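You operate a simulated robot arm through the tools that you are given. There is no shell and no other tool. Be economical: measure what you need, move in short steps, check, and stop when the job is done.

Carry out the task below with a simulated robot arm. There is one attempt and no reset: what you move stays moved.

Task
Lock the window, close its air vent and wind the shutter right down.
Fine: slide the window shut first, then lock its catch.

It is judged by the outcome, as a careful person would: the job done as asked, and still so three seconds after it is handed in. It fails if anything else is knocked over, pushed out of place, dropped, spilled or broken.

Robot
A 6-joint arm with a two-finger parallel gripper on a trunk, on a base that drives. Base frame: it is fixed to the floor where the robot stands at the start and does not move with it; the origin is under the middle of the robot, x ahead of it, y to its left, z up. Lengths are in m, angles in degrees, forces in N, time in s.
Its first joint turns from -166.0 to 166.0 degrees. Places, roughly: air vent [0.8, -0.3, 1]; fly screen [0.9, -0.3, 1.5]; roller shutter [1.2, -0.2, 2.5]; shutter crank [1.1, 0.4, 1.1]; sliding window [0.9, -0.2, 1.5]; window catch [1, 0.1, 1]. Payload 3.91 kg.
The tool frame sits at the grasp point between the pads (the TCP): z along the fingers, y along the line on which they close. The tips reach 0.03 m beyond it. Largest opening 0.11 m; finger width 0.02, thickness 0.01; the body of the gripper, 0.048 by 0.112 m, starts 0.055 m behind the TCP.
Orientation is that of the tool frame in the base frame, as a unit quaternion [w, x, y, z]. With the fingers straight down and closing along the base's y, the tool's x points along the base's -x, its y along +y and its z along -z.

Tools
- The arm moves only by the tool apply_moves. Its argument "motion" is a list of rows, each a list of 3 entries, a list of its own where there are three numbers: the shift along the tool's x, y, z in m, then the turn, a rotation vector about the tool's x, y, z in degrees, then the opening, from 0 (shut) to 1 (fully open). In form: [[[x, y, z], [rx, ry, rz], hand], ...]. A call has 1 to 10 rows; each row is the pose to reach, as a shift and turn from the pose commanded when the call began, along the tool's axes at that moment. Each row takes 0.2 s and may step no farther than 0.05 m and 8.6 degrees from the row before; otherwise, or with a gripper value out of range, the whole call is refused. Where a pose cannot be reached the arm comes as near as it can. A force on the tool above 90 N (or 10 N above the force at the start of the call, whichever is more), or a blocked arm, ends the call early, and 0.2 s more pass. The fingers move at their own pace (about 0.153 m/s each) and stop on an object; they squeeze with about 39 N. The grip force told is the motor's: it shows also when the fingers shut on nothing. Time passes only in rows, and 0.2 s behind the last, so rows that repeat a pose let the fingers close. The reply holds the time, the measured pose of the TCP, the force on the tool along the base axes, the opening and the grip force, in the units named above and with some noise, with the torque about the TCP (base axes, N m) and any sound that the robot's microphone picked up.
- Cameras (640 x 400 px; columns grow to the right, rows downward): "scene" is now at [0.2225, 0.2185, 1.4046]; the picture's right is [-0.20, -0.98, 0.00], its down [-0.20, 0.04, -0.98] and it looks along [0.96, -0.20, -0.21] (base axes); focal length 283 px, centre (320, 200). "wrist" rides on the gripper at [0.072, 0.017, -0.103] in the tool frame; the picture's right is [-0.23, 0.97, 0.00], its down [-0.76, -0.18, -0.62] and it looks along [-0.61, -0.14, 0.78] (tool axes); focal length 222 px, centre (320, 200).
- snapshot(camera): a new picture of that camera. No time passes.
- steer(legs): drives the robot by 1 to 6 legs, each [ahead, turn to the left] in m and degrees, along the robot's own axes; the way and the turn of a leg run together, so that a leg with both is an arc; at most 1.5 m and 180 degrees a leg. The arm and the cameras ride along, it lands a little off, and it stops where it bumps. It gives what a move gives.
- turn_head(pan, tilt): turns the head with the scene camera to pan (to the left, within 120 degrees either way) and tilt (down, from -29 to 69), counted from straight ahead of the robot. It gives what a move gives.
- pixel_to_xyz(camera, pixels): there is no depth. For up to 12 entries [column, row, z] of the newest picture of that camera ("zoom" is the newest enlarged one), the place [x, y] in the base frame at which the ray of that pixel passes the height z, good to about 0.003 m. No time passes.
- enlarge(camera, box): a new picture of the part [left, top, right, bottom] of that camera's present view, enlarged. No time passes.
- close_job(): hands the job in; it is judged then, once.

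Go step by step. Measure first, check grasps and placings, and put right what went wrong. The budget is 80 turns and 48 pictures, counting those below and the enlarged ones. Unless the task says otherwise, let go and move clear before handing in, and close with one line.

The tools are called after "Request:" by a JSON object that holds its "fn" and its "kwargs". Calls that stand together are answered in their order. apply_moves: Moves the arm, as the interface text tells. Its arguments: {"type":"object","properties":{"motion":{"type":"array"}},"required":["motion"]} The other tools are called the same way: steer (legs) drives the base; turn_head (pan, tilt) turns the head that bears the scene camera; snapshot (camera) takes a picture; pixel_to_xyz (camera, pixels) gives the place at which the rays of pixels pass given heights; enlarge (camera, box) takes an enlarged picture of a part of a camera's view; close_job () hands the job in.

At the start:

```text
t: 0.0
position: [0.6259, -0.1319, 1.3786]
ee_rot: [0.001, 0.0, 1.0, 0.0]
contact_force: [0.1, -0.2, -0.5]
ft_torque: [-0.01, 0.0, 0.0]
opening: 0.1099
finger_force: 0.0
robot x, y, heading: [0.0027, 0.0039, 0.1]
head pan, tilt: [-11.7, 12.0]
```

scene: 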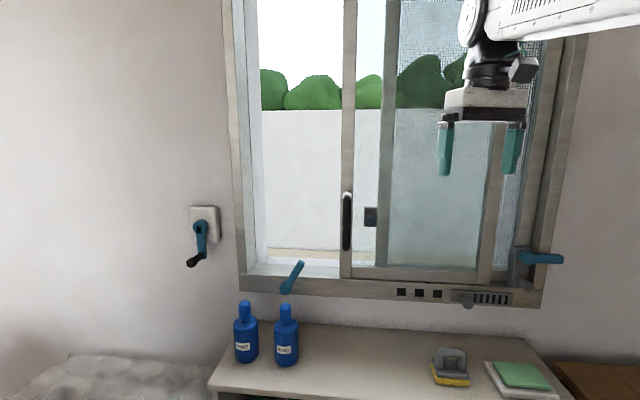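
wrist: 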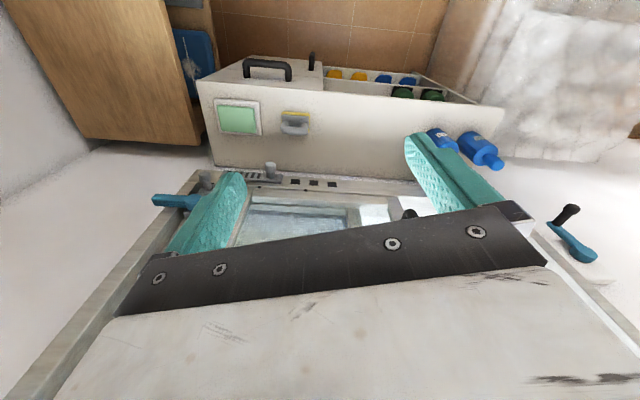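

The picture shows the sash slid right with a gap at columns 260-345, a handle at (347,220), a catch lever at (292,277), a vent slider near (465,300) and a crank at (200,240). I'll look closer at each.

Request:
{"fn": "enlarge", "kwargs": {"camera": "scene", "box": [380, 230, 580, 355]}}

Request:
{"fn": "enlarge", "kwargs": {"camera": "scene", "box": [170, 180, 410, 330]}}

Request:
{"fn": "turn_head", "kwargs": {"pan": -5, "tilt": -25}}

Request:
{"fn": "snapshot", "kwargs": {"camera": "scene"}}

```text
3.20 times, centred on (480, 292) of scene
```

zoom: 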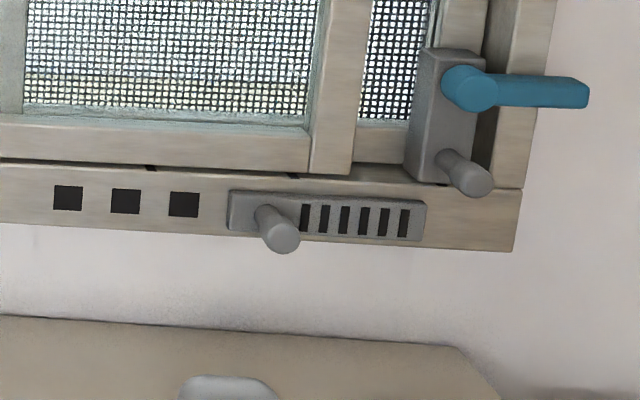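

```text
2.67 times, centred on (290, 255) of scene
```

zoom: 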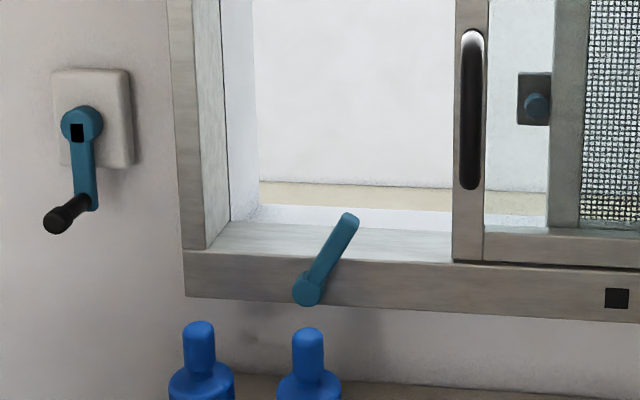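

```text
t: 1.0
position: [0.6257, -0.1323, 1.3782]
ee_rot: [0.002, 0.0, 1.0, 0.0]
contact_force: [0.3, -0.2, -1.0]
ft_torque: [-0.01, -0.03, 0.01]
opening: 0.1099
finger_force: 0.0
robot x, y, heading: [-0.003, -0.0034, 0.1]
head pan, tilt: [-5.0, -25.0]
```

```text
43 pictures are left
```

scene: 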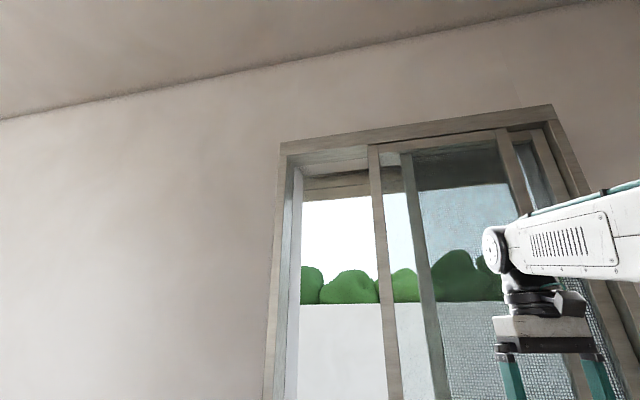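

The left lever at (287,290) works out near (0.94, 0.16, 1.0), which is the catch, and the wall runs at a slant. I'll look down and right to understand the block at (535,262).

Request:
{"fn": "turn_head", "kwargs": {"pan": -40, "tilt": 20}}

Request:
{"fn": "snapshot", "kwargs": {"camera": "scene"}}

Request:
{"fn": "enlarge", "kwargs": {"camera": "scene", "box": [250, 130, 450, 255]}}

```text
t: 2.1
position: [0.6264, -0.1316, 1.3786]
ee_rot: [0.001, 0.0, 1.0, -0.001]
contact_force: [0.4, 0.2, -0.5]
ft_torque: [-0.01, 0.0, 0.02]
opening: 0.1103
finger_force: 0.0
robot x, y, heading: [-0.0026, 0.003, 0.1]
head pan, tilt: [-40.0, 20.0]
```

```text
42 pictures are left
```

scene: 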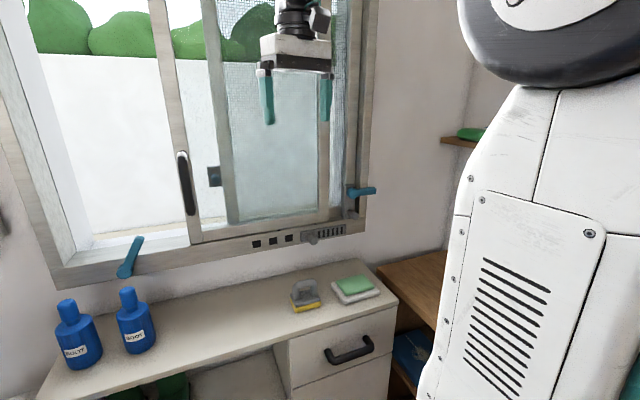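

```text
3.20 times, centred on (350, 192) of scene
```

zoom: 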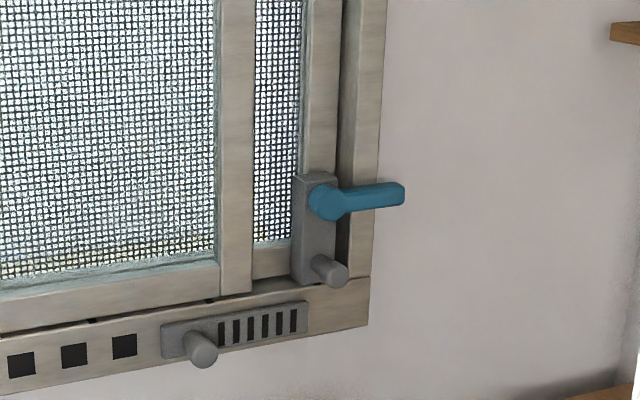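

The block at (350,195) looks like a separate fitting on the right side, not the listed catch. I'll triangulate with the wrist view to get the wall plane.

Request:
{"fn": "enlarge", "kwargs": {"camera": "wrist", "box": [150, 130, 350, 255]}}

Request:
{"fn": "pixel_to_xyz", "kwargs": {"camera": "wrist", "pixels": [[565, 213, 1.0], [565, 213, 1.2], [409, 214, 1.0], [409, 214, 1.1], [158, 202, 1.0], [158, 202, 1.1], [590, 256, 1.0], [590, 256, 1.2]]}}

Request:
{"fn": "pixel_to_xyz", "kwargs": {"camera": "scene", "pixels": [[314, 241, 0.95], [314, 241, 1.05], [125, 273, 0.95], [125, 273, 1.05], [138, 240, 1.0], [138, 240, 1.1], [180, 155, 1.2], [191, 212, 1.1], [375, 190, 1.0], [375, 190, 1.1], [53, 289, 0.95], [365, 232, 0.95]]}}

```text
3.20 times, centred on (250, 192) of wrist
```

zoom: 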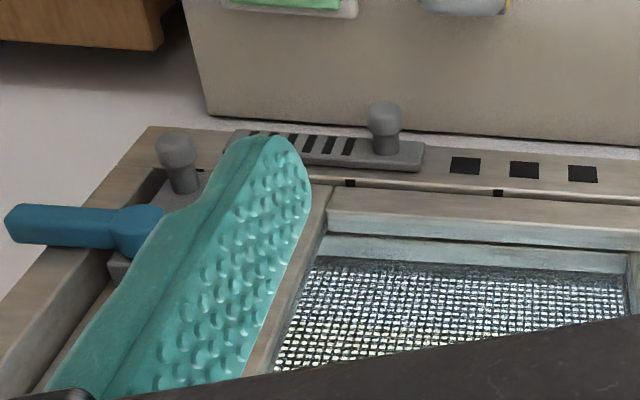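

```text
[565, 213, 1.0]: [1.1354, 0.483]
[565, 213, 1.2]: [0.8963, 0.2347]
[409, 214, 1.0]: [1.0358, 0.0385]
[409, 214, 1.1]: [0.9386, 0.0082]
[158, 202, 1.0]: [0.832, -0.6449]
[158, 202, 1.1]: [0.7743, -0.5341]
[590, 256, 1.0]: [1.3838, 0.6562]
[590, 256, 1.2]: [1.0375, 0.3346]
```

```text
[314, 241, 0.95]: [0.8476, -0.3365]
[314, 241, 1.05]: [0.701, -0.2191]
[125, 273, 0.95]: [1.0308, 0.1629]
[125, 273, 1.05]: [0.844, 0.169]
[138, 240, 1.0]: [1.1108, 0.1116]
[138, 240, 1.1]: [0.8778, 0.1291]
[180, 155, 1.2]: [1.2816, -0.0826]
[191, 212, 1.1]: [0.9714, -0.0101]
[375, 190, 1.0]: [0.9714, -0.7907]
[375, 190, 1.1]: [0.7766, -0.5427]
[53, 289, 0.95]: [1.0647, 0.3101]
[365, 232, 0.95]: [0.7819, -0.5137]
```

Handle bottom triangulates near (0.92, 0.00, 1.12), crank knob near (1.085, 0.43, 1.04), and the wall is yawed about -21°. I'll turn the gripper to face the wall horizontally.

Request:
{"fn": "apply_moves", "kwargs": {"motion": [[[0, 0, 0], [0, 0, 7], 0.5], [[0, 0, 0], [0, 0, 14], 0.5], [[0, 0, 0], [0, 0, 20.9], 0.5]]}}

Request:
{"fn": "apply_moves", "kwargs": {"motion": [[[0, 0, 0], [0, -8.5, 0], 0.5], [[0, 0, 0], [0, -17, 0], 0.5], [[0, 0, 0], [0, -25.5, 0], 0.5], [[0, 0, 0], [0, -34, 0], 0.5], [[0, 0, 0], [0, -42.5, 0], 0.5], [[0, 0, 0], [0, -51, 0], 0.5], [[0, 0, 0], [0, -59.5, 0], 0.5], [[0, 0, 0], [0, -68, 0], 0.5], [[0, 0, 0], [0, -76.5, 0], 0.5], [[0, 0, 0], [0, -85, 0], 0.5]]}}

Request:
{"fn": "apply_moves", "kwargs": {"motion": [[[0, 0, 0], [0, -5, 0], 0.5], [[0, 0, 0], [0, -5, 0], 0.5]]}}

Request:
{"fn": "turn_head", "kwargs": {"pan": -10, "tilt": 15}}

Request:
{"fn": "snapshot", "kwargs": {"camera": "wrist"}}

Request:
{"fn": "snapshot", "kwargs": {"camera": "scene"}}

```text
t: 3.0
position: [0.6262, -0.1321, 1.3775]
ee_rot: [0.001, 0.182, 0.983, 0.0]
contact_force: [-0.3, 0.8, 1.0]
ft_torque: [-0.01, -0.03, 0.01]
opening: 0.0549
finger_force: 0.1
robot x, y, heading: [-0.0022, 0.002, -0.1]
head pan, tilt: [-40.0, 20.0]
```

```text
t: 5.2
position: [0.6255, -0.131, 1.3783]
ee_rot: [0.665, 0.134, 0.725, -0.12]
contact_force: [0.4, 0.3, -0.2]
ft_torque: [0.0, -0.01, 0.01]
opening: 0.0549
finger_force: 0.1
robot x, y, heading: [-0.0008, 0.0006, 0.3]
head pan, tilt: [-40.0, 20.0]
```

```text
t: 5.8
position: [0.6251, -0.1314, 1.3779]
ee_rot: [0.696, 0.128, 0.694, -0.129]
contact_force: [0.5, 0.0, -0.3]
ft_torque: [-0.01, 0.02, 0.01]
opening: 0.055
finger_force: 0.1
robot x, y, heading: [-0.0021, 0.0012, 0.2]
head pan, tilt: [-40.0, 20.0]
```

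```text
t: 6.7
position: [0.6257, -0.1325, 1.3779]
ee_rot: [0.696, 0.126, 0.695, -0.127]
contact_force: [0.5, -0.6, 0.8]
ft_torque: [-0.02, -0.03, 0.01]
opening: 0.0547
finger_force: 0.1
robot x, y, heading: [-0.0021, 0.001, 0.2]
head pan, tilt: [-10.0, 15.0]
```

```text
39 pictures are left
```

wrist: 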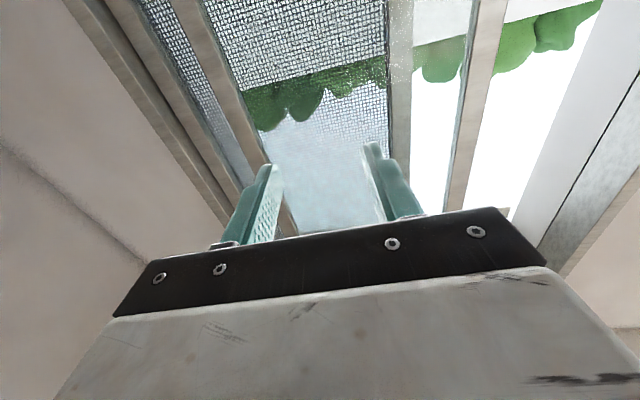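

```text
38 pictures are left
```

scene: 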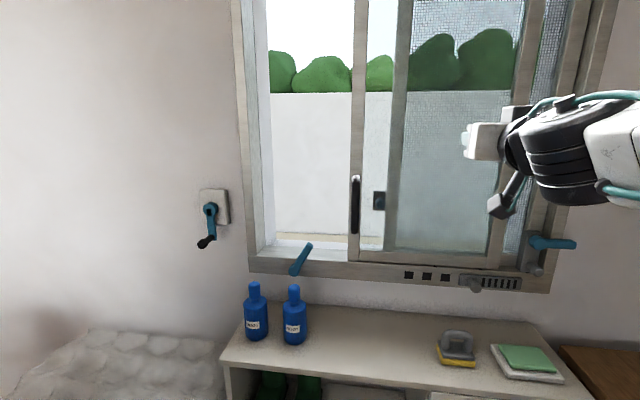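

The gripper faces the wall now. I'll measure the frame's bottom edge (250,272)-(550,292) for its yaw and the handle (355,180)-(355,232), catch and vent knob.

Request:
{"fn": "pixel_to_xyz", "kwargs": {"camera": "scene", "pixels": [[251, 272, 0.95], [549, 293, 0.95], [400, 283, 0.95], [355, 178, 1.25], [355, 178, 1.2], [355, 233, 1.12], [355, 233, 1.1], [293, 272, 0.98], [310, 246, 1.05], [475, 286, 0.97], [475, 286, 1.0], [199, 192, 1.2]]}}

Request:
{"fn": "enlarge", "kwargs": {"camera": "scene", "box": [280, 160, 420, 290]}}

```text
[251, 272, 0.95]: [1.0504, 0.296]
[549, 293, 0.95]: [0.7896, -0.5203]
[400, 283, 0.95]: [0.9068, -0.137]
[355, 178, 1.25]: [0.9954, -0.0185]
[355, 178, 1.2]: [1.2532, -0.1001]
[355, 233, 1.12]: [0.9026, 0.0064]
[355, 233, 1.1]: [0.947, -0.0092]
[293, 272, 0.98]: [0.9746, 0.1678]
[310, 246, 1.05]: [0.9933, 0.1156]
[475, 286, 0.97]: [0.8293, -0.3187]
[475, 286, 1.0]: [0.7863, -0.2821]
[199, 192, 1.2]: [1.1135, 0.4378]
```

```text
3.08 times, centred on (350, 225) of scene
```

zoom: 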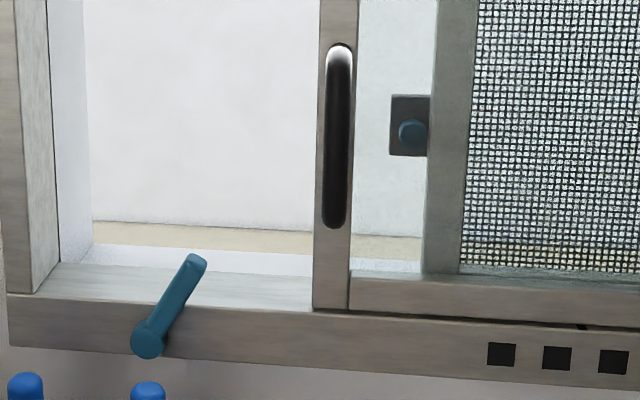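

Frame edge gives a yaw near 18°, and the handle is a vertical bar about (0.925, 0.0, 1.19). I'll move to a point 12 cm in front of it with the yaw trimmed.

Request:
{"fn": "apply_moves", "kwargs": {"motion": [[[0.027, 0.032, 0.016], [-1, 0, 0], 0.6], [[0.054, 0.064, 0.032], [-2, 0, 0], 0.6], [[0.081, 0.096, 0.048], [-2.7, 0, 0], 0.6], [[0.108, 0.128, 0.064], [-2.7, 0, 0], 0.6], [[0.135, 0.16, 0.08], [-2.7, 0, 0], 0.6], [[0.162, 0.192, 0.096], [-2.7, 0, 0], 0.6], [[0.188, 0.224, 0.112], [-2.7, 0, 0], 0.6], [[0.188, 0.224, 0.112], [-2.7, 0, 0], 0.6]]}}

Request:
{"fn": "snapshot", "kwargs": {"camera": "wrist"}}

Request:
{"fn": "enlarge", "kwargs": {"camera": "scene", "box": [280, 110, 480, 235]}}

```text
t: 8.5
position: [0.8102, 0.0393, 1.1899]
ee_rot: [0.699, 0.112, 0.697, -0.112]
contact_force: [-0.5, -0.2, 0.1]
ft_torque: [0.0, 0.03, 0.02]
opening: 0.0657
finger_force: 0.0
robot x, y, heading: [0.0023, 0.0017, 0.1]
head pan, tilt: [-10.0, 15.0]
```

```text
36 pictures are left
```

wrist: 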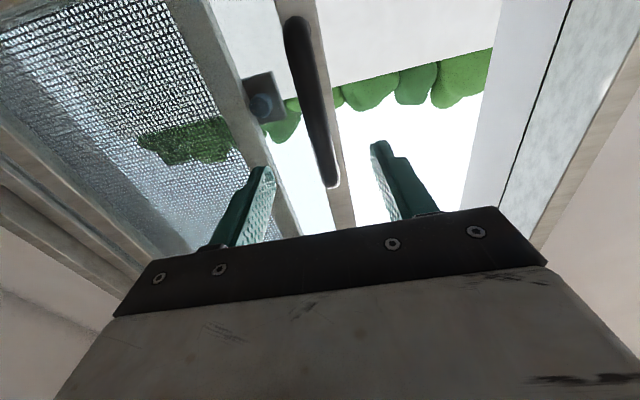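

```text
3.20 times, centred on (380, 172) of scene
```

zoom: 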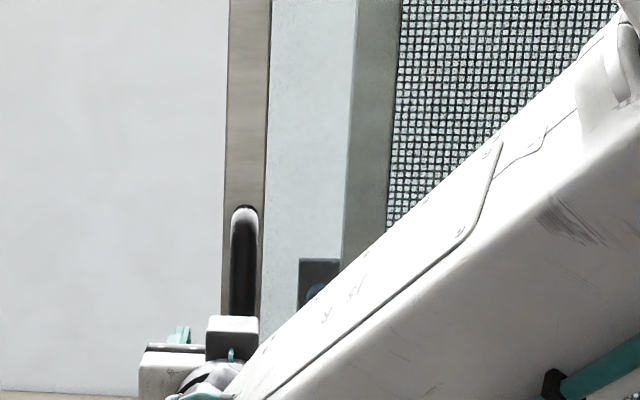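

The bar runs (297,30)-(332,185) in the wrist view, which puts it centred between the fingers. I'll advance 10 cm and read the force.

Request:
{"fn": "apply_moves", "kwargs": {"motion": [[[0, 0, 0.04], [0, 0, 0], 0.6], [[0, 0, 0.08], [0, 0, 0], 0.6], [[0, 0, 0.1], [0, 0, 0], 0.6], [[0, 0, 0.11], [0, 0, 0], 0.6]]}}

Request:
{"fn": "snapshot", "kwargs": {"camera": "wrist"}}

```text
t: 9.5
position: [0.9139, 0.0034, 1.1904]
ee_rot: [0.699, 0.111, 0.697, -0.113]
contact_force: [0.3, -0.5, -0.7]
ft_torque: [0.0, 0.02, -0.02]
opening: 0.0659
finger_force: 0.0
robot x, y, heading: [-0.0004, -0.0058, -0.0]
head pan, tilt: [-10.0, 15.0]
```

```text
34 pictures are left
```

wrist: 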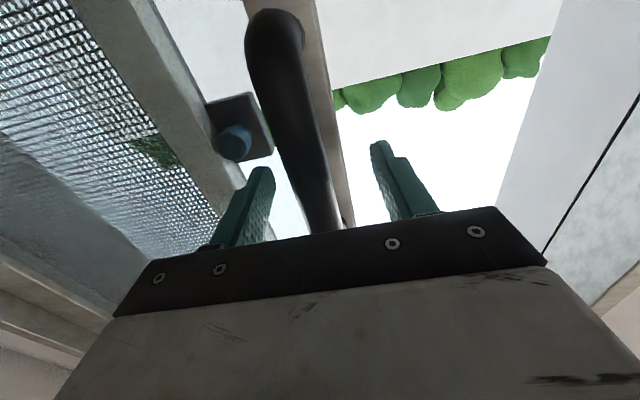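

The bar sits between the fingers at (310,150). I'll close on it.

Request:
{"fn": "apply_moves", "kwargs": {"motion": [[[0, 0, 0], [0, 0, 0], 0.0], [[0, 0, 0], [0, 0, 0], 0.0], [[0, 0, 0], [0, 0, 0], 0.0]]}}

Request:
{"fn": "apply_moves", "kwargs": {"motion": [[[0, 0.01, 0], [0, 0, 0], 0.0], [[0, 0.02, 0], [0, 0, 0], 0.0], [[0, 0.03, 0], [0, 0, 0], 0.0], [[0, 0.03, 0], [0, 0, 0], 0.0]]}}

```text
t: 10.3
position: [0.9137, 0.0028, 1.1902]
ee_rot: [0.699, 0.111, 0.697, -0.112]
contact_force: [-1.0, -4.6, -0.3]
ft_torque: [0.08, 0.16, -0.03]
opening: 0.0218
finger_force: 44.7
robot x, y, heading: [-0.002, -0.0, 0.1]
head pan, tilt: [-10.0, 15.0]
```

```text
t: 11.3
position: [0.9239, 0.0315, 1.1893]
ee_rot: [0.699, 0.11, 0.697, -0.111]
contact_force: [4.6, -3.7, 1.6]
ft_torque: [-0.37, -1.3, -0.06]
opening: 0.0219
finger_force: 45.4
robot x, y, heading: [-0.0031, 0.0016, 0.2]
head pan, tilt: [-10.0, 15.0]
```

It slid 3 cm with light force. I'll continue left and watch the side force.

Request:
{"fn": "apply_moves", "kwargs": {"motion": [[[0, 0.02, 0.001], [0, 0, 0], 0.0], [[0, 0.04, 0.002], [0, 0, 0], 0.0], [[0, 0.06, 0.003], [0, 0, 0], 0.0], [[0, 0.08, 0.004], [0, 0, 0], 0.0], [[0, 0.08, 0.004], [0, 0, 0], 0.0]]}}

Request:
{"fn": "snapshot", "kwargs": {"camera": "scene"}}

```text
t: 12.5
position: [0.9512, 0.1084, 1.1913]
ee_rot: [0.699, 0.111, 0.698, -0.112]
contact_force: [-23.4, 11.6, -1.6]
ft_torque: [-0.13, -0.62, -0.04]
opening: 0.0218
finger_force: 45.0
robot x, y, heading: [0.0002, 0.0008, 0.3]
head pan, tilt: [-10.0, 15.0]
```

```text
33 pictures are left
```

scene: 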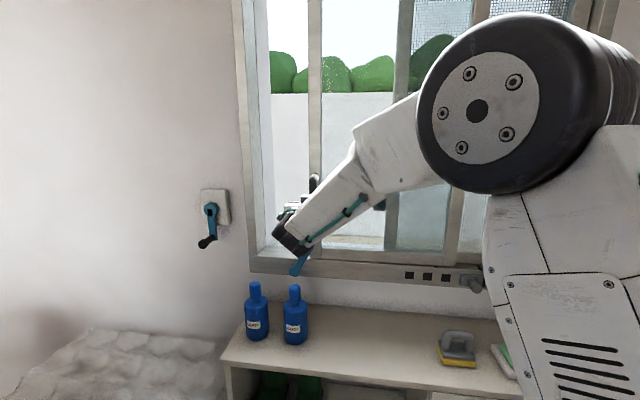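

The outward force -23 N tells my 4 mm of depth was too much; the stile is at column 315 and the jamb at 262. I'll continue left with depth corrected.

Request:
{"fn": "apply_moves", "kwargs": {"motion": [[[0, 0.01, -0.003], [0, 0, 0], 0.0], [[0, 0.025, -0.003], [0, 0, 0], 0.0], [[0, 0.04, -0.003], [0, 0, 0], 0.0], [[0, 0.055, -0.003], [0, 0, 0], 0.0], [[0, 0.07, -0.003], [0, 0, 0], 0.0], [[0, 0.085, -0.0025], [0, 0, 0], 0.0], [[0, 0.1, -0.0025], [0, 0, 0], 0.0], [[0, 0.1, -0.0025], [0, 0, 0], 0.0]]}}

Request:
{"fn": "snapshot", "kwargs": {"camera": "scene"}}

```text
t: 14.3
position: [0.9844, 0.2037, 1.1909]
ee_rot: [0.699, 0.11, 0.697, -0.111]
contact_force: [-4.8, 4.2, -2.7]
ft_torque: [0.27, 0.77, 0.08]
opening: 0.0217
finger_force: 44.9
robot x, y, heading: [-0.0011, -0.0024, -0.1]
head pan, tilt: [-10.0, 15.0]
```

```text
32 pictures are left
```

scene: 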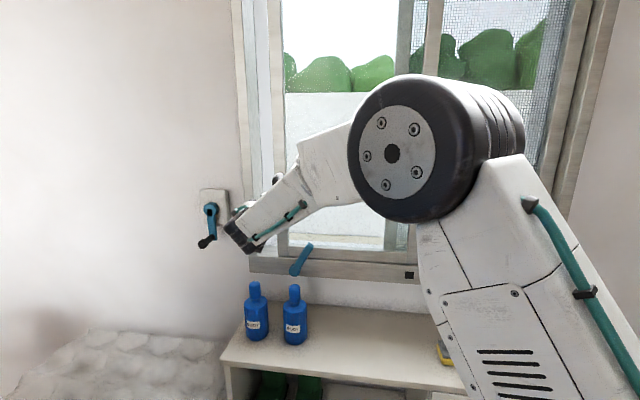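

Force is low and the stile is at column 278; a small gap remains. I'll continue until it stops.

Request:
{"fn": "apply_moves", "kwargs": {"motion": [[[0, 0.012, 0], [0, 0, 0], 0.0], [[0, 0.024, 0], [0, 0, 0], 0.0], [[0, 0.036, 0], [0, 0, 0], 0.0], [[0, 0.048, 0], [0, 0, 0], 0.0], [[0, 0.06, 0], [0, 0, 0], 0.0], [[0, 0.07, 0], [0, 0, 0], 0.0]]}}

Request:
{"fn": "snapshot", "kwargs": {"camera": "scene"}}

```text
t: 15.7
position: [1.0054, 0.2582, 1.1912]
ee_rot: [0.698, 0.117, 0.697, -0.116]
contact_force: [-46.2, -58.7, -12.1]
ft_torque: [-0.29, -0.46, 0.56]
opening: 0.0217
finger_force: 44.9
robot x, y, heading: [-0.0031, -0.0008, -0.5]
head pan, tilt: [-10.0, 15.0]
```

```text
31 pictures are left
```

scene: 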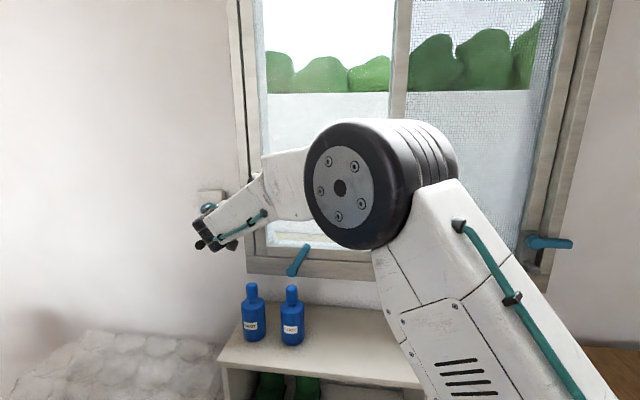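

A stop at 75 N with the stile inside the jamb at column 258: the sash is shut. I'll ease off, open and back away.

Request:
{"fn": "apply_moves", "kwargs": {"motion": [[[0, -0.008, -0.003], [0, 0, 0], 0.0], [[0, -0.008, -0.003], [0, 0, 0], 0.5], [[0, -0.008, -0.003], [0, 0, 0], 0.5], [[0, -0.008, -0.04], [0, 0, 0], 0.5], [[0, -0.008, -0.08], [0, 0, 0], 0.5], [[0, -0.008, -0.12], [0, 0, 0], 0.5], [[0, -0.03, -0.15], [0, 0, 0], 0.5]]}}

Request:
{"fn": "enlarge", "kwargs": {"camera": "scene", "box": [190, 160, 350, 300]}}

Request:
{"fn": "snapshot", "kwargs": {"camera": "wrist"}}

```text
t: 17.3
position: [0.8519, 0.2867, 1.1899]
ee_rot: [0.7, 0.11, 0.697, -0.111]
contact_force: [0.0, -0.4, -0.9]
ft_torque: [-0.05, -0.04, -0.01]
opening: 0.0549
finger_force: 0.1
robot x, y, heading: [0.0007, -0.0013, -0.0]
head pan, tilt: [-10.0, 15.0]
```

```text
2.86 times, centred on (270, 230) of scene
```

zoom: 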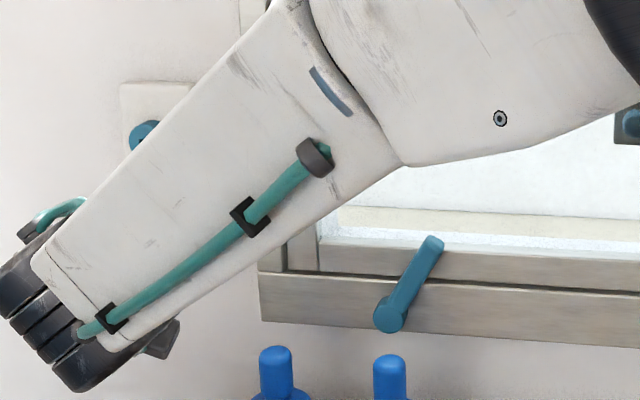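

```text
29 pictures are left
```

wrist: 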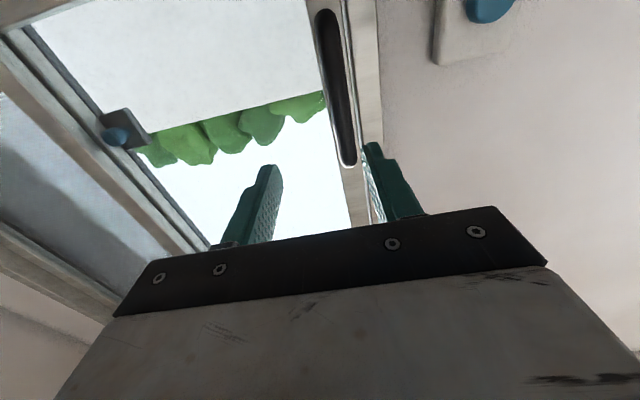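

The sash handle is now at the jamb and the catch lever hub shows at scene (294,270) with its tip at (309,245). I'll roll the gripper 180° so the wrist camera is on top, giving clearance over the bottles and a view down.

Request:
{"fn": "apply_moves", "kwargs": {"motion": [[[0, -0.01, 0], [0, 0, 8.5], 0.0], [[0, -0.02, 0], [0, 0, 17], 0.0], [[0, -0.03, 0], [0, 0, 25.5], 0.0], [[0, -0.04, 0], [0, 0, 34], 0.0], [[0, -0.05, 0], [0, 0, 42.5], 0.0], [[0, -0.06, 0], [0, 0, 51], 0.0], [[0, -0.07, 0], [0, 0, 59.5], 0.0], [[0, -0.08, 0], [0, 0, 68], 0.0], [[0, -0.09, 0], [0, 0, 76.5], 0.0], [[0, -0.1, 0], [0, 0, 85], 0.0]]}}

Request:
{"fn": "apply_moves", "kwargs": {"motion": [[[0, 0, 0], [0, 0, 8.5], 0.0], [[0, 0, 0], [0, 0, 17], 0.0], [[0, 0, 0], [0, 0, 25.5], 0.0], [[0, 0, 0], [0, 0, 34], 0.0], [[0, 0, 0], [0, 0, 42.5], 0.0], [[0, 0, 0], [0, 0, 51], 0.0], [[0, 0, 0], [0, 0, 59.5], 0.0], [[0, 0, 0], [0, 0, 68], 0.0], [[0, 0, 0], [0, 0, 76.5], 0.0], [[0, 0, 0], [0, 0, 85], 0.0]]}}

Request:
{"fn": "apply_moves", "kwargs": {"motion": [[[0, 0, 0], [0, 0, 8.5], 0.0], [[0, 0, 0], [0, 0, 10], 0.0], [[0, 0, 0], [0, 0, 10], 0.0]]}}

Request:
{"fn": "snapshot", "kwargs": {"camera": "wrist"}}

Request:
{"fn": "snapshot", "kwargs": {"camera": "scene"}}

```text
t: 19.5
position: [0.8721, 0.2093, 1.3952]
ee_rot: [0.574, 0.562, 0.497, 0.329]
contact_force: [-1.0, 0.4, -0.2]
ft_torque: [-0.01, -0.01, -0.03]
opening: 0.0002
finger_force: 37.7
out of reach, approached as far as the arm can: row 5, 6, 7, 8, 9, 10
robot x, y, heading: [0.0018, -0.0013, -0.0]
head pan, tilt: [-10.0, 15.0]
```

```text
t: 21.7
position: [0.991, 0.1873, 1.5825]
ee_rot: [0.231, 0.762, 0.167, 0.582]
contact_force: [-14.5, 4.0, -2.2]
ft_torque: [-0.02, -0.05, 0.01]
opening: 0.0001
finger_force: 37.9
out of reach, approached as far as the arm can: row 1, 2, 3, 4, 5, 6, 7, 8, 9, 10
robot x, y, heading: [0.0008, -0.0065, -0.0]
head pan, tilt: [-10.0, 15.0]
stopped in row 10: the force on the tool passed its limit at 100 N (the readings are from after the stop); the commanded pose is now the measured one
```

```text
t: 22.5
position: [0.9916, 0.1878, 1.5827]
ee_rot: [0.233, 0.761, 0.165, 0.582]
contact_force: [-22.7, 11.2, 3.1]
ft_torque: [-0.1, -0.21, 0.14]
opening: 0.0
finger_force: 37.8
out of reach, approached as far as the arm can: row 1, 2, 3
robot x, y, heading: [0.0004, -0.0021, 0.3]
head pan, tilt: [-10.0, 15.0]
```

```text
28 pictures are left
```

wrist: 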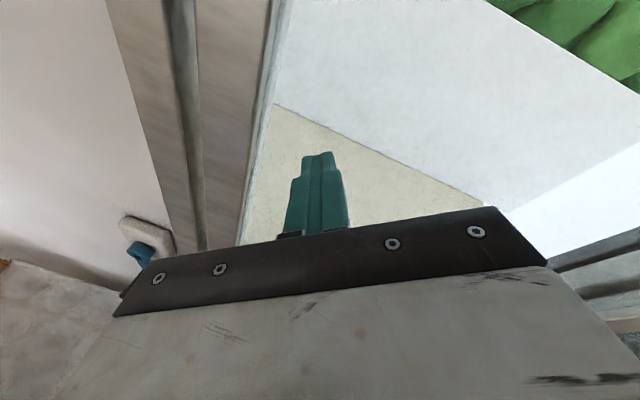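

```text
27 pictures are left
```

scene: 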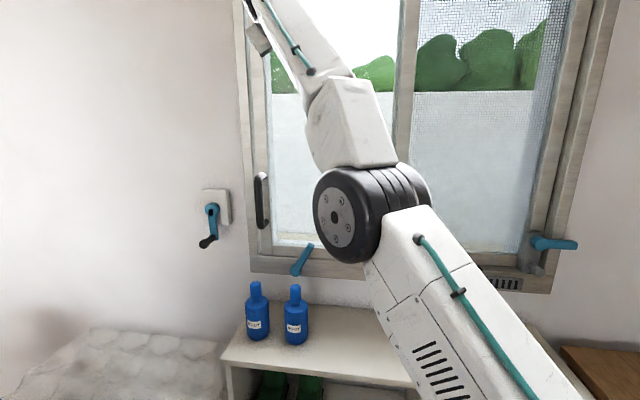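

The roll ran into a joint limit and the fingertips pressed the glass at 100 N; no damage is visible, and I shouldn't chain blind moves. I'll back straight off first.

Request:
{"fn": "apply_moves", "kwargs": {"motion": [[[0, 0, -0.03], [0, 0, 0], 0.0], [[0, 0, -0.07], [0, 0, 0], 0.0], [[0, 0, -0.11], [0, 0, 0], 0.0], [[0, 0, -0.15], [0, 0, 0], 0.0], [[0, 0, -0.19], [0, 0, 0], 0.0], [[0, 0, -0.23], [0, 0, 0], 0.0]]}}

```text
t: 23.9
position: [0.8045, 0.2463, 1.6876]
ee_rot: [0.232, 0.764, 0.166, 0.579]
contact_force: [1.7, 0.2, -1.4]
ft_torque: [0.01, -0.04, -0.02]
opening: 0.0
finger_force: 38.0
out of reach, approached as far as the arm can: row 1, 2, 3, 4, 5, 6
robot x, y, heading: [-0.0021, -0.0016, 0.3]
head pan, tilt: [-10.0, 15.0]
```

Clear of the glass now. I'll unroll back toward the original orientation.

Request:
{"fn": "apply_moves", "kwargs": {"motion": [[[0, 0, 0], [-0.7, -0.9, -8.3], 0.0], [[0, 0, 0], [-1.4, -1.8, -16.6], 0.0], [[0, 0, 0], [-2.1, -2.7, -24.9], 0.0], [[0, 0, 0], [-2.8, -3.6, -33.2], 0.0], [[0, 0, 0], [-3.5, -4.5, -41.5], 0.0], [[0, 0, 0], [-4.2, -5.4, -49.8], 0.0], [[0, 0, 0], [-4.9, -6.3, -58.1], 0.0], [[0, 0, 0], [-5.6, -7.2, -66.4], 0.0], [[0, 0, 0], [-6.3, -8.1, -74.7], 0.0], [[0, 0, 0], [-7, -9, -83], 0.0]]}}

```text
t: 26.1
position: [0.8026, 0.2478, 1.687]
ee_rot: [0.611, 0.486, 0.58, 0.232]
contact_force: [0.0, 0.2, -0.6]
ft_torque: [0.0, 0.02, -0.02]
opening: 0.0
finger_force: 37.8
out of reach, approached as far as the arm can: row 4, 5, 6, 7
robot x, y, heading: [-0.0024, -0.0026, 0.1]
head pan, tilt: [-10.0, 15.0]
```

Request:
{"fn": "apply_moves", "kwargs": {"motion": [[[0, 0, 0], [-0.7, -0.8, -7.7], 0.0], [[0, 0, 0], [-1.4, -1.6, -15.4], 0.0], [[0, 0, 0], [-2.1, -2.4, -23.1], 0.0], [[0, 0, 0], [-2.8, -3.2, -30.8], 0.0], [[0, 0, 0], [-3.5, -4, -38.5], 0.0], [[0, 0, 0], [-4.2, -4.8, -46.2], 0.0], [[0, 0, 0], [-4.9, -5.6, -53.9], 0.0], [[0, 0, 0], [-5.6, -6.5, -61], 0.0]]}}

```text
t: 27.9
position: [0.8025, 0.246, 1.6871]
ee_rot: [0.697, 0.108, 0.7, -0.109]
contact_force: [-0.1, 0.2, -0.1]
ft_torque: [-0.01, -0.02, -0.03]
opening: 0.0
finger_force: 37.3
robot x, y, heading: [-0.0032, 0.0011, 0.1]
head pan, tilt: [-10.0, 15.0]
```

Orientation is restored. The bottle caps reach about z 0.955 under the catch, so I'll roll the other way to lift the camera clear, here in free air.

Request:
{"fn": "apply_moves", "kwargs": {"motion": [[[0, 0, 0], [0, 0, -8.5], 0.0], [[0, 0, 0], [0, 0, -17], 0.0], [[0, 0, 0], [0, 0, -25.5], 0.0], [[0, 0, 0], [0, 0, -34], 0.0], [[0, 0, 0], [0, 0, -42.5], 0.0], [[0, 0, 0], [0, 0, -51], 0.0], [[0, 0, 0], [0, 0, -59.5], 0.0], [[0, 0, 0], [0, 0, -68], 0.0], [[0, 0, 0], [0, 0, -76.5], 0.0], [[0, 0, 0], [0, 0, -85], 0.0]]}}

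```text
t: 30.1
position: [0.8013, 0.2471, 1.6864]
ee_rot: [0.44, -0.393, 0.589, -0.552]
contact_force: [0.4, -1.1, -0.8]
ft_torque: [0.06, -0.02, -0.01]
opening: 0.0001
finger_force: 37.2
robot x, y, heading: [-0.0005, -0.0003, -0.0]
head pan, tilt: [-10.0, 15.0]
```

Request:
{"fn": "apply_moves", "kwargs": {"motion": [[[0, 0, 0], [0, 0, -8.5], 0.0], [[0, 0, 0], [0, 0, -17], 0.0], [[0, 0, 0], [0, 0, -25.5], 0.0], [[0, 0, 0], [0, 0, -34], 0.0], [[0, 0, 0], [0, 0, -42.5], 0.0], [[0, 0, 0], [0, 0, -51], 0.0], [[0, 0, 0], [0, 0, -59.5], 0.0], [[0, 0, 0], [0, 0, -68], 0.0], [[0, 0, 0], [0, 0, -76.5], 0.0], [[0, 0, 0], [0, 0, -85], 0.0]]}}

```text
t: 32.3
position: [0.8014, 0.2466, 1.6878]
ee_rot: [0.049, 0.688, -0.169, 0.704]
contact_force: [-0.2, 0.3, 0.4]
ft_torque: [-0.01, -0.01, -0.02]
opening: 0.0002
finger_force: 37.7
robot x, y, heading: [-0.0031, 0.0017, 0.0]
head pan, tilt: [-10.0, 15.0]
```

Full roll is reachable this way. I'll finish the last 10° and then descend.

Request:
{"fn": "apply_moves", "kwargs": {"motion": [[[0, 0, 0], [0, 0, -5], 0.0], [[0, 0, 0], [0, 0, -10.5], 0.0], [[0, 0, 0], [0, 0, -10.5], 0.0]]}}

Request:
{"fn": "apply_moves", "kwargs": {"motion": [[[-0.045, 0.005, 0], [0, 0, 0], 0.0], [[-0.09, 0.01, 0], [0, 0, 0], 0.0], [[-0.135, 0.02, 0], [0, 0, 0], 0.0], [[-0.18, 0.03, 0], [0, 0, 0], 0.0], [[-0.225, 0.04, 0], [0, 0, 0], 0.0], [[-0.27, 0.05, 0], [0, 0, 0], 0.0], [[-0.315, 0.06, 0], [0, 0, 0], 0.0], [[-0.36, 0.07, 0], [0, 0, 0], 0.0], [[-0.405, 0.08, 0], [0, 0, 0], 0.0], [[-0.45, 0.1, 0], [0, 0, 0], 0.0]]}}

Request:
{"fn": "snapshot", "kwargs": {"camera": "wrist"}}

Request:
{"fn": "snapshot", "kwargs": {"camera": "scene"}}

```text
t: 33.1
position: [0.8023, 0.2469, 1.6871]
ee_rot: [0.112, 0.7, -0.106, 0.697]
contact_force: [0.6, 0.5, -0.3]
ft_torque: [0.01, -0.02, 0.01]
opening: 0.0
finger_force: 37.3
robot x, y, heading: [-0.0022, 0.0004, 0.0]
head pan, tilt: [-10.0, 15.0]
```

```text
t: 35.3
position: [0.7676, 0.1482, 1.2364]
ee_rot: [0.111, 0.7, -0.106, 0.697]
contact_force: [-1.4, -0.5, -0.9]
ft_torque: [-0.02, 0.01, -0.02]
opening: 0.0
finger_force: 37.7
robot x, y, heading: [0.0019, -0.0021, 0.1]
head pan, tilt: [-10.0, 15.0]
```

```text
26 pictures are left
```

wrist: 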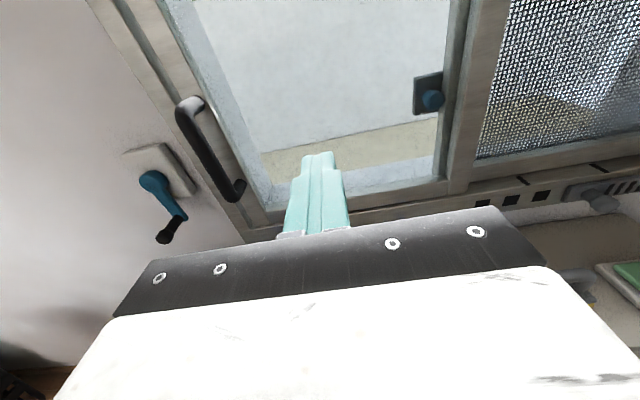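

```text
25 pictures are left
```

scene: 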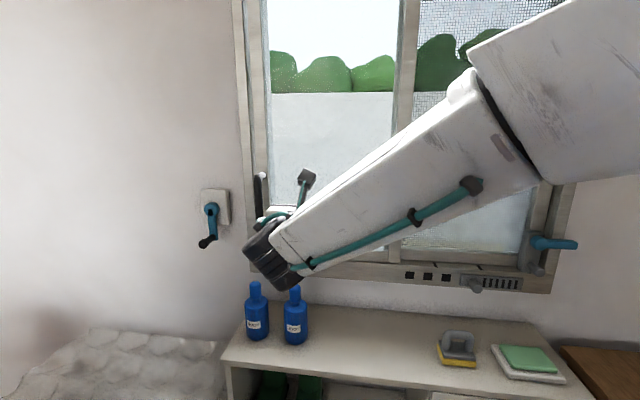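

I'm facing the wall with the camera on top. I'll lower and shift right so the wrist camera can see the catch lever.

Request:
{"fn": "apply_moves", "kwargs": {"motion": [[[-0.03, 0.03, 0], [0, 0, 0], 0.0], [[-0.06, 0.06, 0], [0, 0, 0], 0.0], [[-0.09, 0.09, 0], [0, 0, 0], 0.0], [[-0.1, 0.12, 0], [0, 0, 0], 0.0], [[-0.1, 0.12, 0], [0, 0, 0], 0.0]]}}

Request:
{"fn": "snapshot", "kwargs": {"camera": "wrist"}}

Request:
{"fn": "enlarge", "kwargs": {"camera": "scene", "box": [230, 160, 390, 300]}}

```text
t: 36.5
position: [0.7304, 0.0314, 1.1373]
ee_rot: [0.111, 0.7, -0.106, 0.697]
contact_force: [0.2, -0.6, 0.4]
ft_torque: [0.03, 0.0, 0.0]
opening: 0.0003
finger_force: 38.0
robot x, y, heading: [0.0014, -0.0002, 0.3]
head pan, tilt: [-10.0, 15.0]
```

```text
24 pictures are left
```

wrist: 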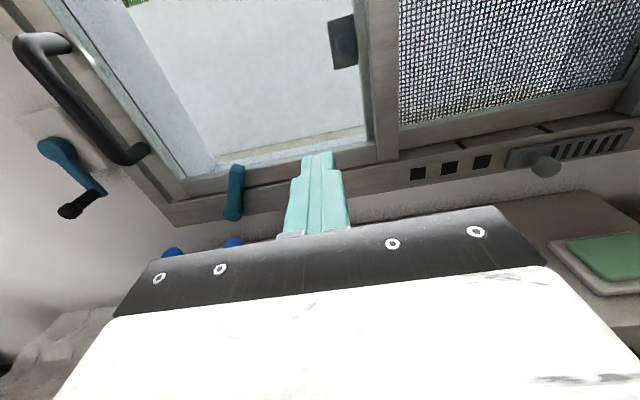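

```text
2.86 times, centred on (310, 230) of scene
```

zoom: 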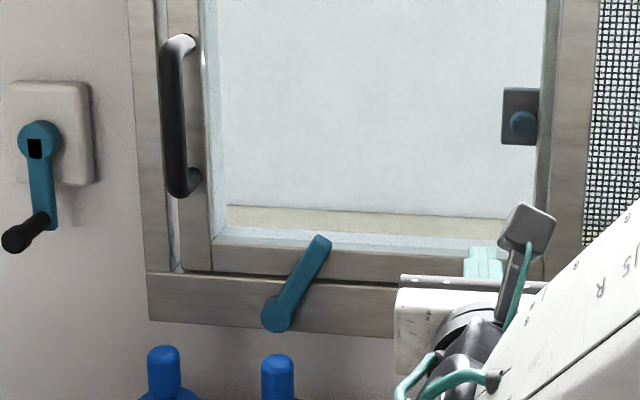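

Lever is clear in the wrist view: tip (235,168), hub (233,215). A thin light strip between jamb and stile at zoom (178,235) may mean the sash crept back when I eased off, so I'll check that.

Request:
{"fn": "enlarge", "kwargs": {"camera": "wrist", "box": [100, 110, 260, 230]}}

Request:
{"fn": "enlarge", "kwargs": {"camera": "scene", "box": [245, 205, 315, 265]}}

Request:
{"fn": "pixel_to_xyz", "kwargs": {"camera": "wrist", "pixels": [[235, 168, 1.04], [235, 168, 1.08], [233, 212, 0.96], [233, 212, 1.0], [543, 166, 0.96], [543, 166, 1.0], [418, 174, 0.96], [418, 174, 1.0], [482, 162, 0.96], [482, 162, 1.0], [135, 155, 1.12], [135, 155, 1.15]]}}

```text
3.33 times, centred on (180, 170) of wrist
```

zoom: 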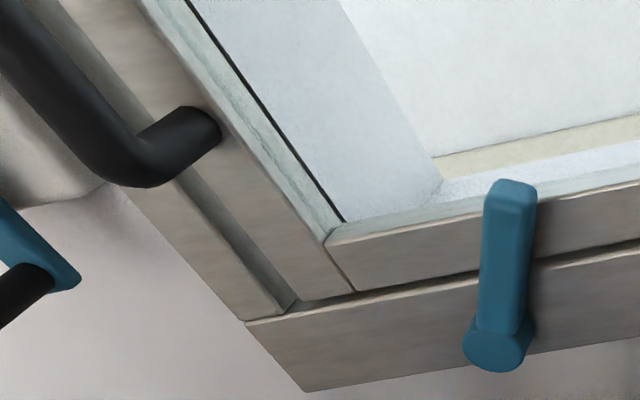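

```text
6.67 times, centred on (280, 235) of scene
```

zoom: 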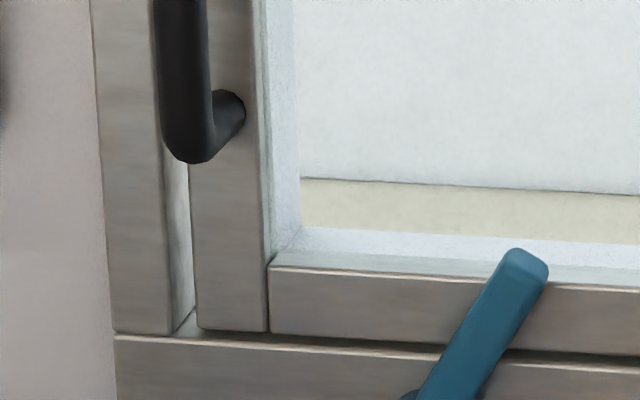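

```text
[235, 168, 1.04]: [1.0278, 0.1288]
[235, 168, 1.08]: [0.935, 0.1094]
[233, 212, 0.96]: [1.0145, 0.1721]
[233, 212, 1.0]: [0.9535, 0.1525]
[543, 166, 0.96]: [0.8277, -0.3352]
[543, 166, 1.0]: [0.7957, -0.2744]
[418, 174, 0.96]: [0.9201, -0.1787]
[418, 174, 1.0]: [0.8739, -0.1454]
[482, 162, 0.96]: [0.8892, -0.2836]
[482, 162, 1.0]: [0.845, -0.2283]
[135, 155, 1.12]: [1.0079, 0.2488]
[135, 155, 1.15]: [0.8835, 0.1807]
```

The strip is consistent with the recessed reveal, but I'll re-press the sash later to be sure. Catch hub triangulates to (0.995, 0.167, 0.972) and the tip to (0.975, 0.119, 1.06). I'll place closed fingertips just right of the lever and then feel it leftwards.

Request:
{"fn": "apply_moves", "kwargs": {"motion": [[[-0.025, -0.035, 0.03], [0, 0, 0], 0.0], [[-0.05, -0.07, 0.06], [0, 0, 0], 0.0], [[-0.075, -0.1, 0.09], [0, 0, 0], 0.0], [[-0.1, -0.122, 0.12], [0, 0, 0], 0.0], [[-0.1, -0.122, 0.15], [0, 0, 0], 0.0], [[-0.1, -0.122, 0.17], [0, 0, 0], 0.0], [[-0.1, -0.122, 0.182], [0, 0, 0], 0.0]]}}

Request:
{"fn": "snapshot", "kwargs": {"camera": "wrist"}}

```text
refused: row 1 steps farther than a row can; nothing moved
```

```text
20 pictures are left
```

wrist: 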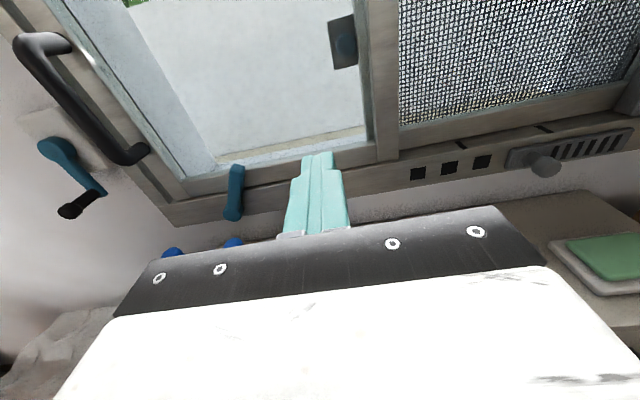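

The step was too long; I'll use smaller rows.

Request:
{"fn": "apply_moves", "kwargs": {"motion": [[[-0.025, -0.03, 0.02], [0, 0, 0], 0.0], [[-0.05, -0.06, 0.04], [0, 0, 0], 0.0], [[-0.075, -0.09, 0.06], [0, 0, 0], 0.0], [[-0.1, -0.12, 0.08], [0, 0, 0], 0.0], [[-0.1, -0.122, 0.115], [0, 0, 0], 0.0], [[-0.1, -0.122, 0.15], [0, 0, 0], 0.0], [[-0.1, -0.122, 0.17], [0, 0, 0], 0.0], [[-0.1, -0.122, 0.182], [0, 0, 0], 0.0]]}}

Request:
{"fn": "snapshot", "kwargs": {"camera": "wrist"}}

```text
t: 38.3
position: [0.941, 0.0936, 1.0376]
ee_rot: [0.111, 0.7, -0.106, 0.697]
contact_force: [-0.4, -0.3, 0.6]
ft_torque: [-0.01, 0.02, 0.0]
opening: 0.0
finger_force: 38.1
robot x, y, heading: [-0.0004, -0.0013, 0.2]
head pan, tilt: [-10.0, 15.0]
```

```text
19 pictures are left
```

wrist: 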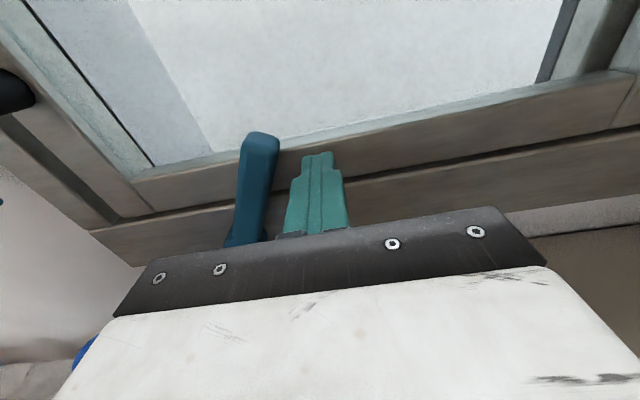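

Fingertips sit right beside the lever at the same depth, no contact. I'll push left a little and read the force.

Request:
{"fn": "apply_moves", "kwargs": {"motion": [[[0, -0.008, 0], [0, 0, 0], 0.0], [[0, -0.016, 0], [0, 0, 0], 0.0], [[0, -0.024, 0], [0, 0, 0], 0.0], [[0, -0.032, 0], [0, 0, 0], 0.0]]}}

```text
t: 39.5
position: [0.9482, 0.1108, 1.0353]
ee_rot: [0.118, 0.7, -0.116, 0.695]
contact_force: [-18.0, -24.6, 5.8]
ft_torque: [0.22, -0.2, -0.23]
opening: 0.0
finger_force: 38.3
robot x, y, heading: [-0.0016, 0.0012, -0.8]
head pan, tilt: [-10.0, 15.0]
stopped in row 4: the force on the tool passed its limit at 94 N (the readings are from after the stop); the commanded pose is now the measured one
```

The lever is blocked leftwards at 94 N, so that's its open stop and it must turn right/down. I'll back off, pass over to its left side, and tilt the tool down 24° so the gripper body clears the bottles.

Request:
{"fn": "apply_moves", "kwargs": {"motion": [[[0, 0.005, -0.03], [0, 0, 0], 0.0], [[0.02, 0, -0.06], [0, 0, 0], 0.0], [[0.03, -0.04, -0.06], [0, -8, 0], 0.0], [[0.03, -0.084, -0.06], [0, -16, 0], 0.0], [[0.025, -0.086, -0.04], [0, -24, 0], 0.0], [[0.022, -0.086, -0.015], [0, -24, 0], 0.0], [[0.022, -0.086, 0.004], [0, -24, 0], 0.0], [[0.022, -0.086, 0.004], [0, -24, 0], 0.0]]}}

Request:
{"fn": "snapshot", "kwargs": {"camera": "wrist"}}

```text
t: 41.3
position: [0.9818, 0.1953, 1.0557]
ee_rot: [0.091, 0.829, -0.135, 0.535]
contact_force: [-0.3, 0.0, 0.4]
ft_torque: [-0.03, 0.01, -0.01]
opening: 0.0
finger_force: 38.1
robot x, y, heading: [-0.0012, -0.0009, -0.3]
head pan, tilt: [-10.0, 15.0]
```

```text
18 pictures are left
```

wrist: 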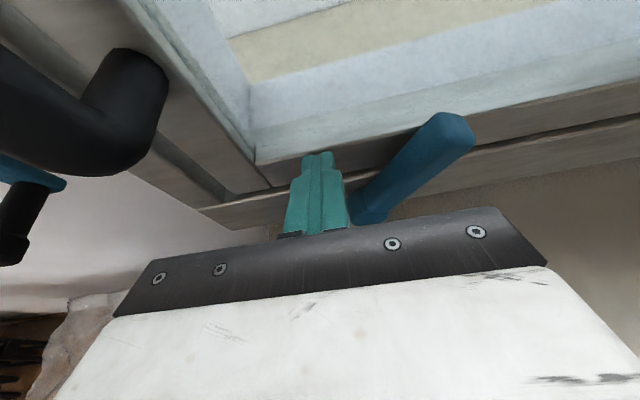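

Fingertips are left of the lever, which spans (360,215)-(455,130) in the view. I'll sweep right along the lever's arc, first half.

Request:
{"fn": "apply_moves", "kwargs": {"motion": [[[0, 0.02, 0], [0, 0, 0], 0.0], [[0, 0.035, 0], [0, 0, 0], 0.0], [[-0.002, 0.046, 0.001], [0, 0, 0], 0.0], [[-0.0055, 0.057, 0.0025], [0, 0, 0], 0.0], [[-0.01, 0.065, 0.0045], [0, 0, 0], 0.0], [[-0.0155, 0.0726, 0.007], [0, 0, 0], 0.0]]}}

Request:
{"fn": "snapshot", "kwargs": {"camera": "wrist"}}

```text
t: 42.7
position: [0.9583, 0.1254, 1.0419]
ee_rot: [0.091, 0.829, -0.134, 0.535]
contact_force: [6.8, 6.2, 4.6]
ft_torque: [0.06, -0.23, 0.27]
opening: 0.0001
finger_force: 37.2
robot x, y, heading: [-0.0044, 0.001, -0.2]
head pan, tilt: [-10.0, 15.0]
```

```text
17 pictures are left
```

wrist: 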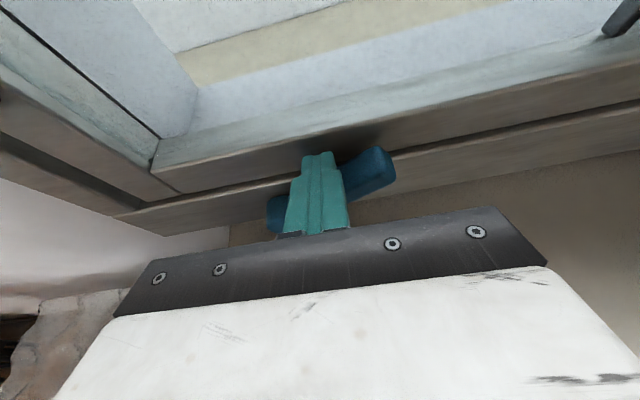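

The lever follows freely. I'll continue the arc toward horizontal.

Request:
{"fn": "apply_moves", "kwargs": {"motion": [[[-0.007, 0.007, 0.003], [0, 0, 0], 0.0], [[-0.0137, 0.0124, 0.006], [0, 0, 0], 0.0], [[-0.0215, 0.0167, 0.0097], [0, 0, 0], 0.0], [[-0.029, 0.0204, 0.013], [0, 0, 0], 0.0]]}}

Request:
{"fn": "enlarge", "kwargs": {"camera": "wrist", "box": [160, 60, 480, 260]}}

```text
t: 43.3
position: [0.9582, 0.1247, 1.0412]
ee_rot: [0.084, 0.824, -0.131, 0.545]
contact_force: [-2.0, 10.5, 9.0]
ft_torque: [0.09, -0.18, 0.16]
opening: 0.0002
finger_force: 37.5
robot x, y, heading: [-0.0018, -0.0038, 0.2]
head pan, tilt: [-10.0, 15.0]
stopped in row 3: the force on the tool passed its limit at 97 N (the readings are from after the stop); the commanded pose is now the measured one
```

```text
2.00 times, centred on (320, 160) of wrist
```

zoom: 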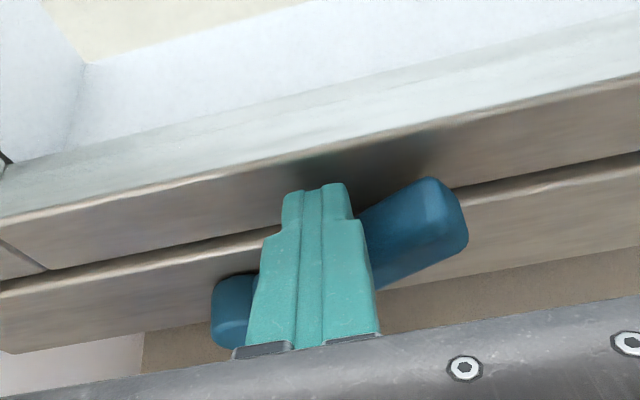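

It blocked at 97 N with the lever about 58° over; my fingertip probably met the frame ledge, which stands proud of the sash. I'll retract 8 mm in depth and try again.

Request:
{"fn": "apply_moves", "kwargs": {"motion": [[[0.003, 0, -0.006], [0, -1, 0], 0.0], [[0.003, 0, -0.01], [0, -1, 0], 0.0], [[-0.004, 0.005, -0.009], [0, -1, 0], 0.0], [[-0.011, 0.01, -0.007], [0, -1, 0], 0.0], [[-0.018, 0.014, -0.005], [0, -1, 0], 0.0]]}}

Request:
{"fn": "enlarge", "kwargs": {"camera": "wrist", "box": [160, 60, 480, 260]}}

```text
t: 44.5
position: [0.9492, 0.1215, 1.0431]
ee_rot: [0.077, 0.822, -0.129, 0.549]
contact_force: [-3.4, 7.9, 8.4]
ft_torque: [0.02, -0.1, 0.11]
opening: 0.0
finger_force: 37.9
robot x, y, heading: [0.001, -0.0034, 0.3]
head pan, tilt: [-10.0, 15.0]
stopped in row 5: the force on the tool passed its limit at 97 N (the readings are from after the stop); the commanded pose is now the measured one
```

```text
2.00 times, centred on (320, 160) of wrist
```

zoom: 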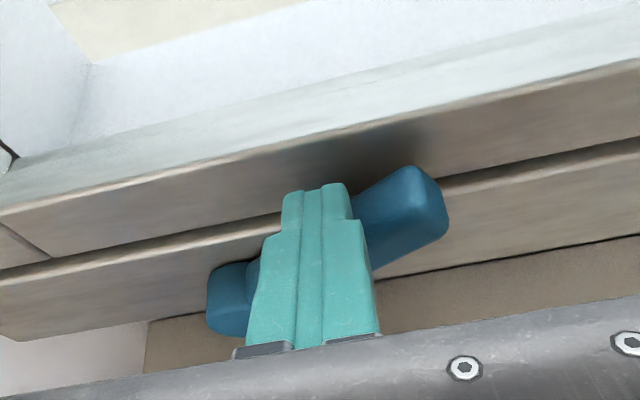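

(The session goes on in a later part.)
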